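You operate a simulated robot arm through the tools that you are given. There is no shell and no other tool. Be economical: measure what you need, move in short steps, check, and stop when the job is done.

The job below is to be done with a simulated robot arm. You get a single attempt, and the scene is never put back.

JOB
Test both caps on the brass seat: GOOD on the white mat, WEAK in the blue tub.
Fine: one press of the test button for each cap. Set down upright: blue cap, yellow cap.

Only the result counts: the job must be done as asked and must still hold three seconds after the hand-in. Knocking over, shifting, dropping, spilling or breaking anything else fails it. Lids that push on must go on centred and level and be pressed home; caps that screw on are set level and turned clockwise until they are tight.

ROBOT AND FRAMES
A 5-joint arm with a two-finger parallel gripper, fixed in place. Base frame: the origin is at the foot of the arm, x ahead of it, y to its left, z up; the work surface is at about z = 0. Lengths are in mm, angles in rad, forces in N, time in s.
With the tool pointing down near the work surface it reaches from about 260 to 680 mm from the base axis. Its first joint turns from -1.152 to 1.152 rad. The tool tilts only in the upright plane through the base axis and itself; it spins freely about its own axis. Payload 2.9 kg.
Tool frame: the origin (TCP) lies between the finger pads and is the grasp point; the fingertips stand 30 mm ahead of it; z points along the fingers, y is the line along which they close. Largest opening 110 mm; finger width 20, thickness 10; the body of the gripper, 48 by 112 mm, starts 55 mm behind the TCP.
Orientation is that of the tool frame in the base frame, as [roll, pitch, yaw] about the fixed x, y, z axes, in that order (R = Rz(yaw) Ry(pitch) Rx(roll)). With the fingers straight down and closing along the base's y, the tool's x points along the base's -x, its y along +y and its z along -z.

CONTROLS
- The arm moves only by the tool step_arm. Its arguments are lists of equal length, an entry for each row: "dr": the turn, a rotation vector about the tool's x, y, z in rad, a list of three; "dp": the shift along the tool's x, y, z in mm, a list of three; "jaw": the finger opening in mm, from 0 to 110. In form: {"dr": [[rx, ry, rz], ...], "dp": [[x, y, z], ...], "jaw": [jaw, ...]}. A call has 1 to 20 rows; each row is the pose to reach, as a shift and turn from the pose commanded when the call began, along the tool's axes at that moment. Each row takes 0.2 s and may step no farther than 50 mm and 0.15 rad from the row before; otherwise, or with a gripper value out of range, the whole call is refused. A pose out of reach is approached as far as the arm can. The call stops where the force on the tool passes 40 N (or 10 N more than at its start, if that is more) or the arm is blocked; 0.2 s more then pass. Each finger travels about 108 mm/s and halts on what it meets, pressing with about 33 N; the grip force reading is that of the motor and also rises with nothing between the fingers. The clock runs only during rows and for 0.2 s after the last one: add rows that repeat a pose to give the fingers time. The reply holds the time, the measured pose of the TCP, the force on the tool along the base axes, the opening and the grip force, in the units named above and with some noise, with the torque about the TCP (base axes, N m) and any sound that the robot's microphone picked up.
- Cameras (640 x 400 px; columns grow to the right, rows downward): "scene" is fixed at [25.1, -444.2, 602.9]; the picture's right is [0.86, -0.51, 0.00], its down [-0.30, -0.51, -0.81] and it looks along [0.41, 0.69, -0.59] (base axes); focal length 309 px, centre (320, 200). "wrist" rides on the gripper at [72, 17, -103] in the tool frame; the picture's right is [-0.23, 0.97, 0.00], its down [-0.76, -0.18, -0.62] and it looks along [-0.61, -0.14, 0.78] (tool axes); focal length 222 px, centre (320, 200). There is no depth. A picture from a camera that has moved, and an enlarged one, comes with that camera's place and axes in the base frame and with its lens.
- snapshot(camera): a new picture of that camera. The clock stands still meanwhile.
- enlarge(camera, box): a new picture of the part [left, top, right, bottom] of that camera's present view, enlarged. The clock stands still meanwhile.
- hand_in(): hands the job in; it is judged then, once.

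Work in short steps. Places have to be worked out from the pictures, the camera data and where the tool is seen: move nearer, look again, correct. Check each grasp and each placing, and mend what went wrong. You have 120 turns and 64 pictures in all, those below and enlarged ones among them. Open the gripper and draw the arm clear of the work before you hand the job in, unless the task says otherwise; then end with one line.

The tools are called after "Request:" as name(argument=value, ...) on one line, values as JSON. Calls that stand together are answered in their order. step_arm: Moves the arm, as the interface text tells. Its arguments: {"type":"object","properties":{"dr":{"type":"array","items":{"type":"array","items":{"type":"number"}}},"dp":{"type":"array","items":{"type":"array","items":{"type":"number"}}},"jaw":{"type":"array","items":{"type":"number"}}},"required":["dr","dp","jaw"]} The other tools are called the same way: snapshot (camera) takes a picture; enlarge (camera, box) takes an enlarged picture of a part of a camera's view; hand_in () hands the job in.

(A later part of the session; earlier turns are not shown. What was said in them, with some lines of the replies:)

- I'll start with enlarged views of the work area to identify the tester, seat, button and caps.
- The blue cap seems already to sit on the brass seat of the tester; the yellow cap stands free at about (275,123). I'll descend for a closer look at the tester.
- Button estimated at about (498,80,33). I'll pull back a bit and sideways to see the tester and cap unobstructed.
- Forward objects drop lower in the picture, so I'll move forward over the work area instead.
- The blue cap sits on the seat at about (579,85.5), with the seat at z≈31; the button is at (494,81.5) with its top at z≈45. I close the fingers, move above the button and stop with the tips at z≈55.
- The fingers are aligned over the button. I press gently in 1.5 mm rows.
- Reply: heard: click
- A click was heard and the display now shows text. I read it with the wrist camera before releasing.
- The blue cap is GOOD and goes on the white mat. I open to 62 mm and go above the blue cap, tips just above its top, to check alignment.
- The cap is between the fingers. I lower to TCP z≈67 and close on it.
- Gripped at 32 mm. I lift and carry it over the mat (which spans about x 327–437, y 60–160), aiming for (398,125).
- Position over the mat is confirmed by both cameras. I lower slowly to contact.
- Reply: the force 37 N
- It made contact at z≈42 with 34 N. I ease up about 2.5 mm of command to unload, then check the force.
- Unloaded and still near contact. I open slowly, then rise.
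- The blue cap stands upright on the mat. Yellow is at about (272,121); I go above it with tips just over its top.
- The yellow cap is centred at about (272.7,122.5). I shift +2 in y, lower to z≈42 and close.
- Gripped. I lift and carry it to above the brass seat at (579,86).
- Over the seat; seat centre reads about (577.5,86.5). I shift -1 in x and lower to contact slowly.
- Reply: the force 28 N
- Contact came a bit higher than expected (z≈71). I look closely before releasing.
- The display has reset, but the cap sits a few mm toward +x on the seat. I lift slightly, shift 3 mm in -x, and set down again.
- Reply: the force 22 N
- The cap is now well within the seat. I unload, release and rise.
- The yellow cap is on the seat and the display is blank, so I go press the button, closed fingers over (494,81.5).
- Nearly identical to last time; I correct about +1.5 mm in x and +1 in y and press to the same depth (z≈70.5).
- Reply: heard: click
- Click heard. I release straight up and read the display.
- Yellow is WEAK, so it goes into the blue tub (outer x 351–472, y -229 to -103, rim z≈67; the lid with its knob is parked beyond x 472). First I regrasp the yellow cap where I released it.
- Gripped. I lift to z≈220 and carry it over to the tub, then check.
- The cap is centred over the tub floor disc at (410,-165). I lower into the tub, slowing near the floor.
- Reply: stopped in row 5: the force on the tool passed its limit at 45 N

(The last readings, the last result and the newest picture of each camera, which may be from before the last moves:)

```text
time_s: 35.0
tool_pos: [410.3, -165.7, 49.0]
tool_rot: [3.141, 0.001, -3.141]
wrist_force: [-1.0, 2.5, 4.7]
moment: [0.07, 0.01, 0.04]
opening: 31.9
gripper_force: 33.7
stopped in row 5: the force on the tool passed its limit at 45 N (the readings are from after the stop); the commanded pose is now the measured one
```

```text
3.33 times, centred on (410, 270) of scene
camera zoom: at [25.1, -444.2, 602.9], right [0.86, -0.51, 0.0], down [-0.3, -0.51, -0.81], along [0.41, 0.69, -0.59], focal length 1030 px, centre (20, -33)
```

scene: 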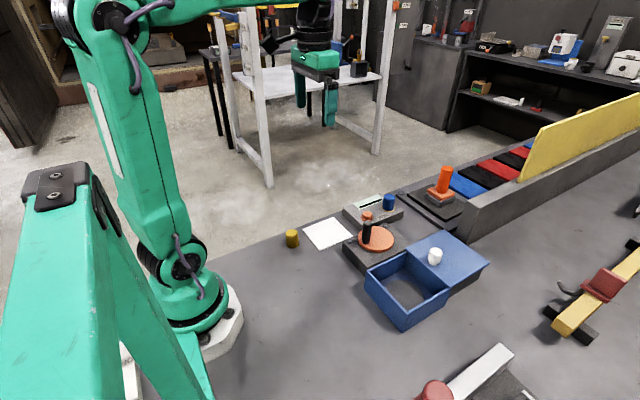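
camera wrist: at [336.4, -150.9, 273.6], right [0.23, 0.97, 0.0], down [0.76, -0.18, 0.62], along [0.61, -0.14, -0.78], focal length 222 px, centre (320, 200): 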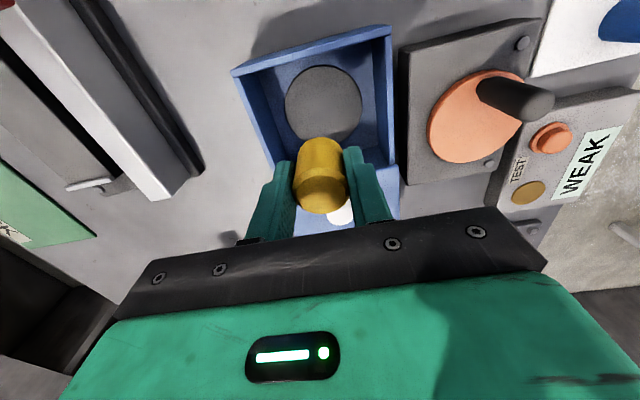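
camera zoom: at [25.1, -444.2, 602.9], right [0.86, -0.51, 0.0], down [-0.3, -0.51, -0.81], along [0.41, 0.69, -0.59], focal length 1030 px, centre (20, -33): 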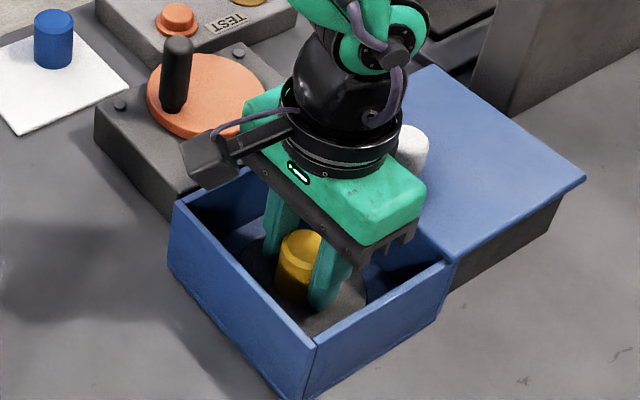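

On the tub floor with a light residual load. I release slowly and rise straight up.

Request:
step_arm(dr=[[0, 0, 0], [0, 0, 0], [0, 0, 0], [0, 0, 0], [0, 0, 0], [0, 0, 0], [0, 0, 0], [0, 0, 0], [0, 0, 0]], dp=[[0, 0, -0.3], [0, 0, -0.3], [0, 0, -0.3], [0, 0, -0.3], [0, 0, -15], [0, 0, -50], [0, 0, -95], [0, 0, -140], [0, 0, -185]], jaw=[34, 40, 50, 60, 60, 60, 60, 60, 60])

Request:
snapshot(camera="wrist")

Request:
enlarge(camera="scene", box=[290, 170, 490, 330])

```text
time_s: 37.0
tool_pos: [411.9, -167.7, 234.9]
tool_rot: [-3.141, 0.002, 3.141]
wrist_force: [0.5, -0.1, 0.0]
moment: [-0.02, -0.01, -0.04]
opening: 59.9
gripper_force: 0.1
```

```text
23 pictures are left
camera wrist: at [337.7, -148.9, 337.5], right [0.23, 0.97, 0.0], down [0.76, -0.18, 0.62], along [0.61, -0.14, -0.78], focal length 222 px, centre (320, 200)
```

wrist: 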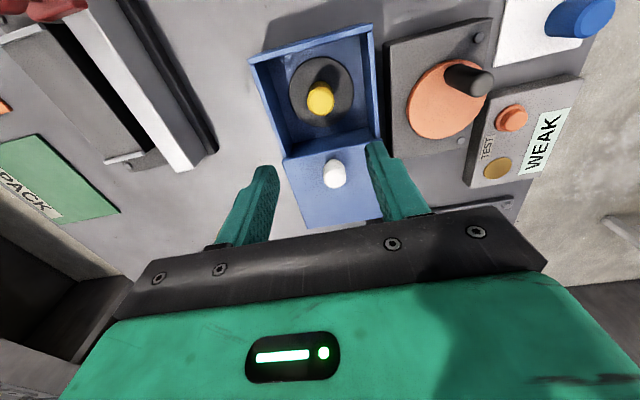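

```text
2.50 times, centred on (390, 250) of scene
camera zoom: at [25.1, -444.2, 602.9], right [0.86, -0.51, 0.0], down [-0.3, -0.51, -0.81], along [0.41, 0.69, -0.59], focal length 773 px, centre (145, 75)
```

zoom: 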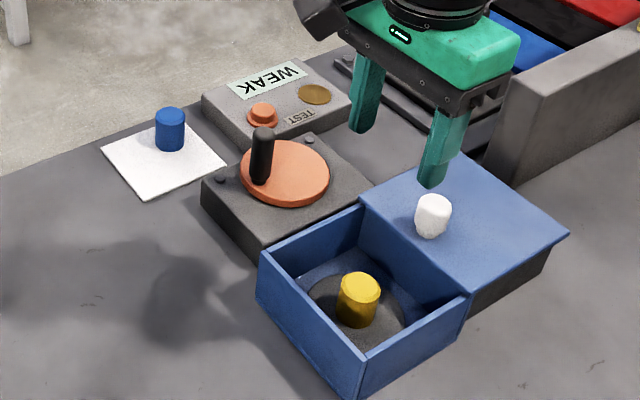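

Both caps stand upright in their places and nothing else has moved. I draw the arm farther up, then hand in.

Request:
step_arm(dr=[[0, 0, 0], [0, 0, 0], [0, 0, 0]], dp=[[0, 0, -45], [0, 0, -90], [0, 0, -120]], jaw=[80, 110, 110])

Request:
hand_in()

```text
time_s: 37.8
tool_pos: [409.3, -166.8, 353.4]
tool_rot: [-3.141, 0.003, -3.14]
wrist_force: [-0.7, -0.5, 0.2]
moment: [0.04, 0.01, 0.01]
opening: 110.3
gripper_force: 0.0
```

```text
The job is handed in.
```

I tested both caps on the brass seat with one button press each and handed the job in: blue read GOOD and stands upright on the white mat, yellow read WEAK and stands upright in the blue tub.
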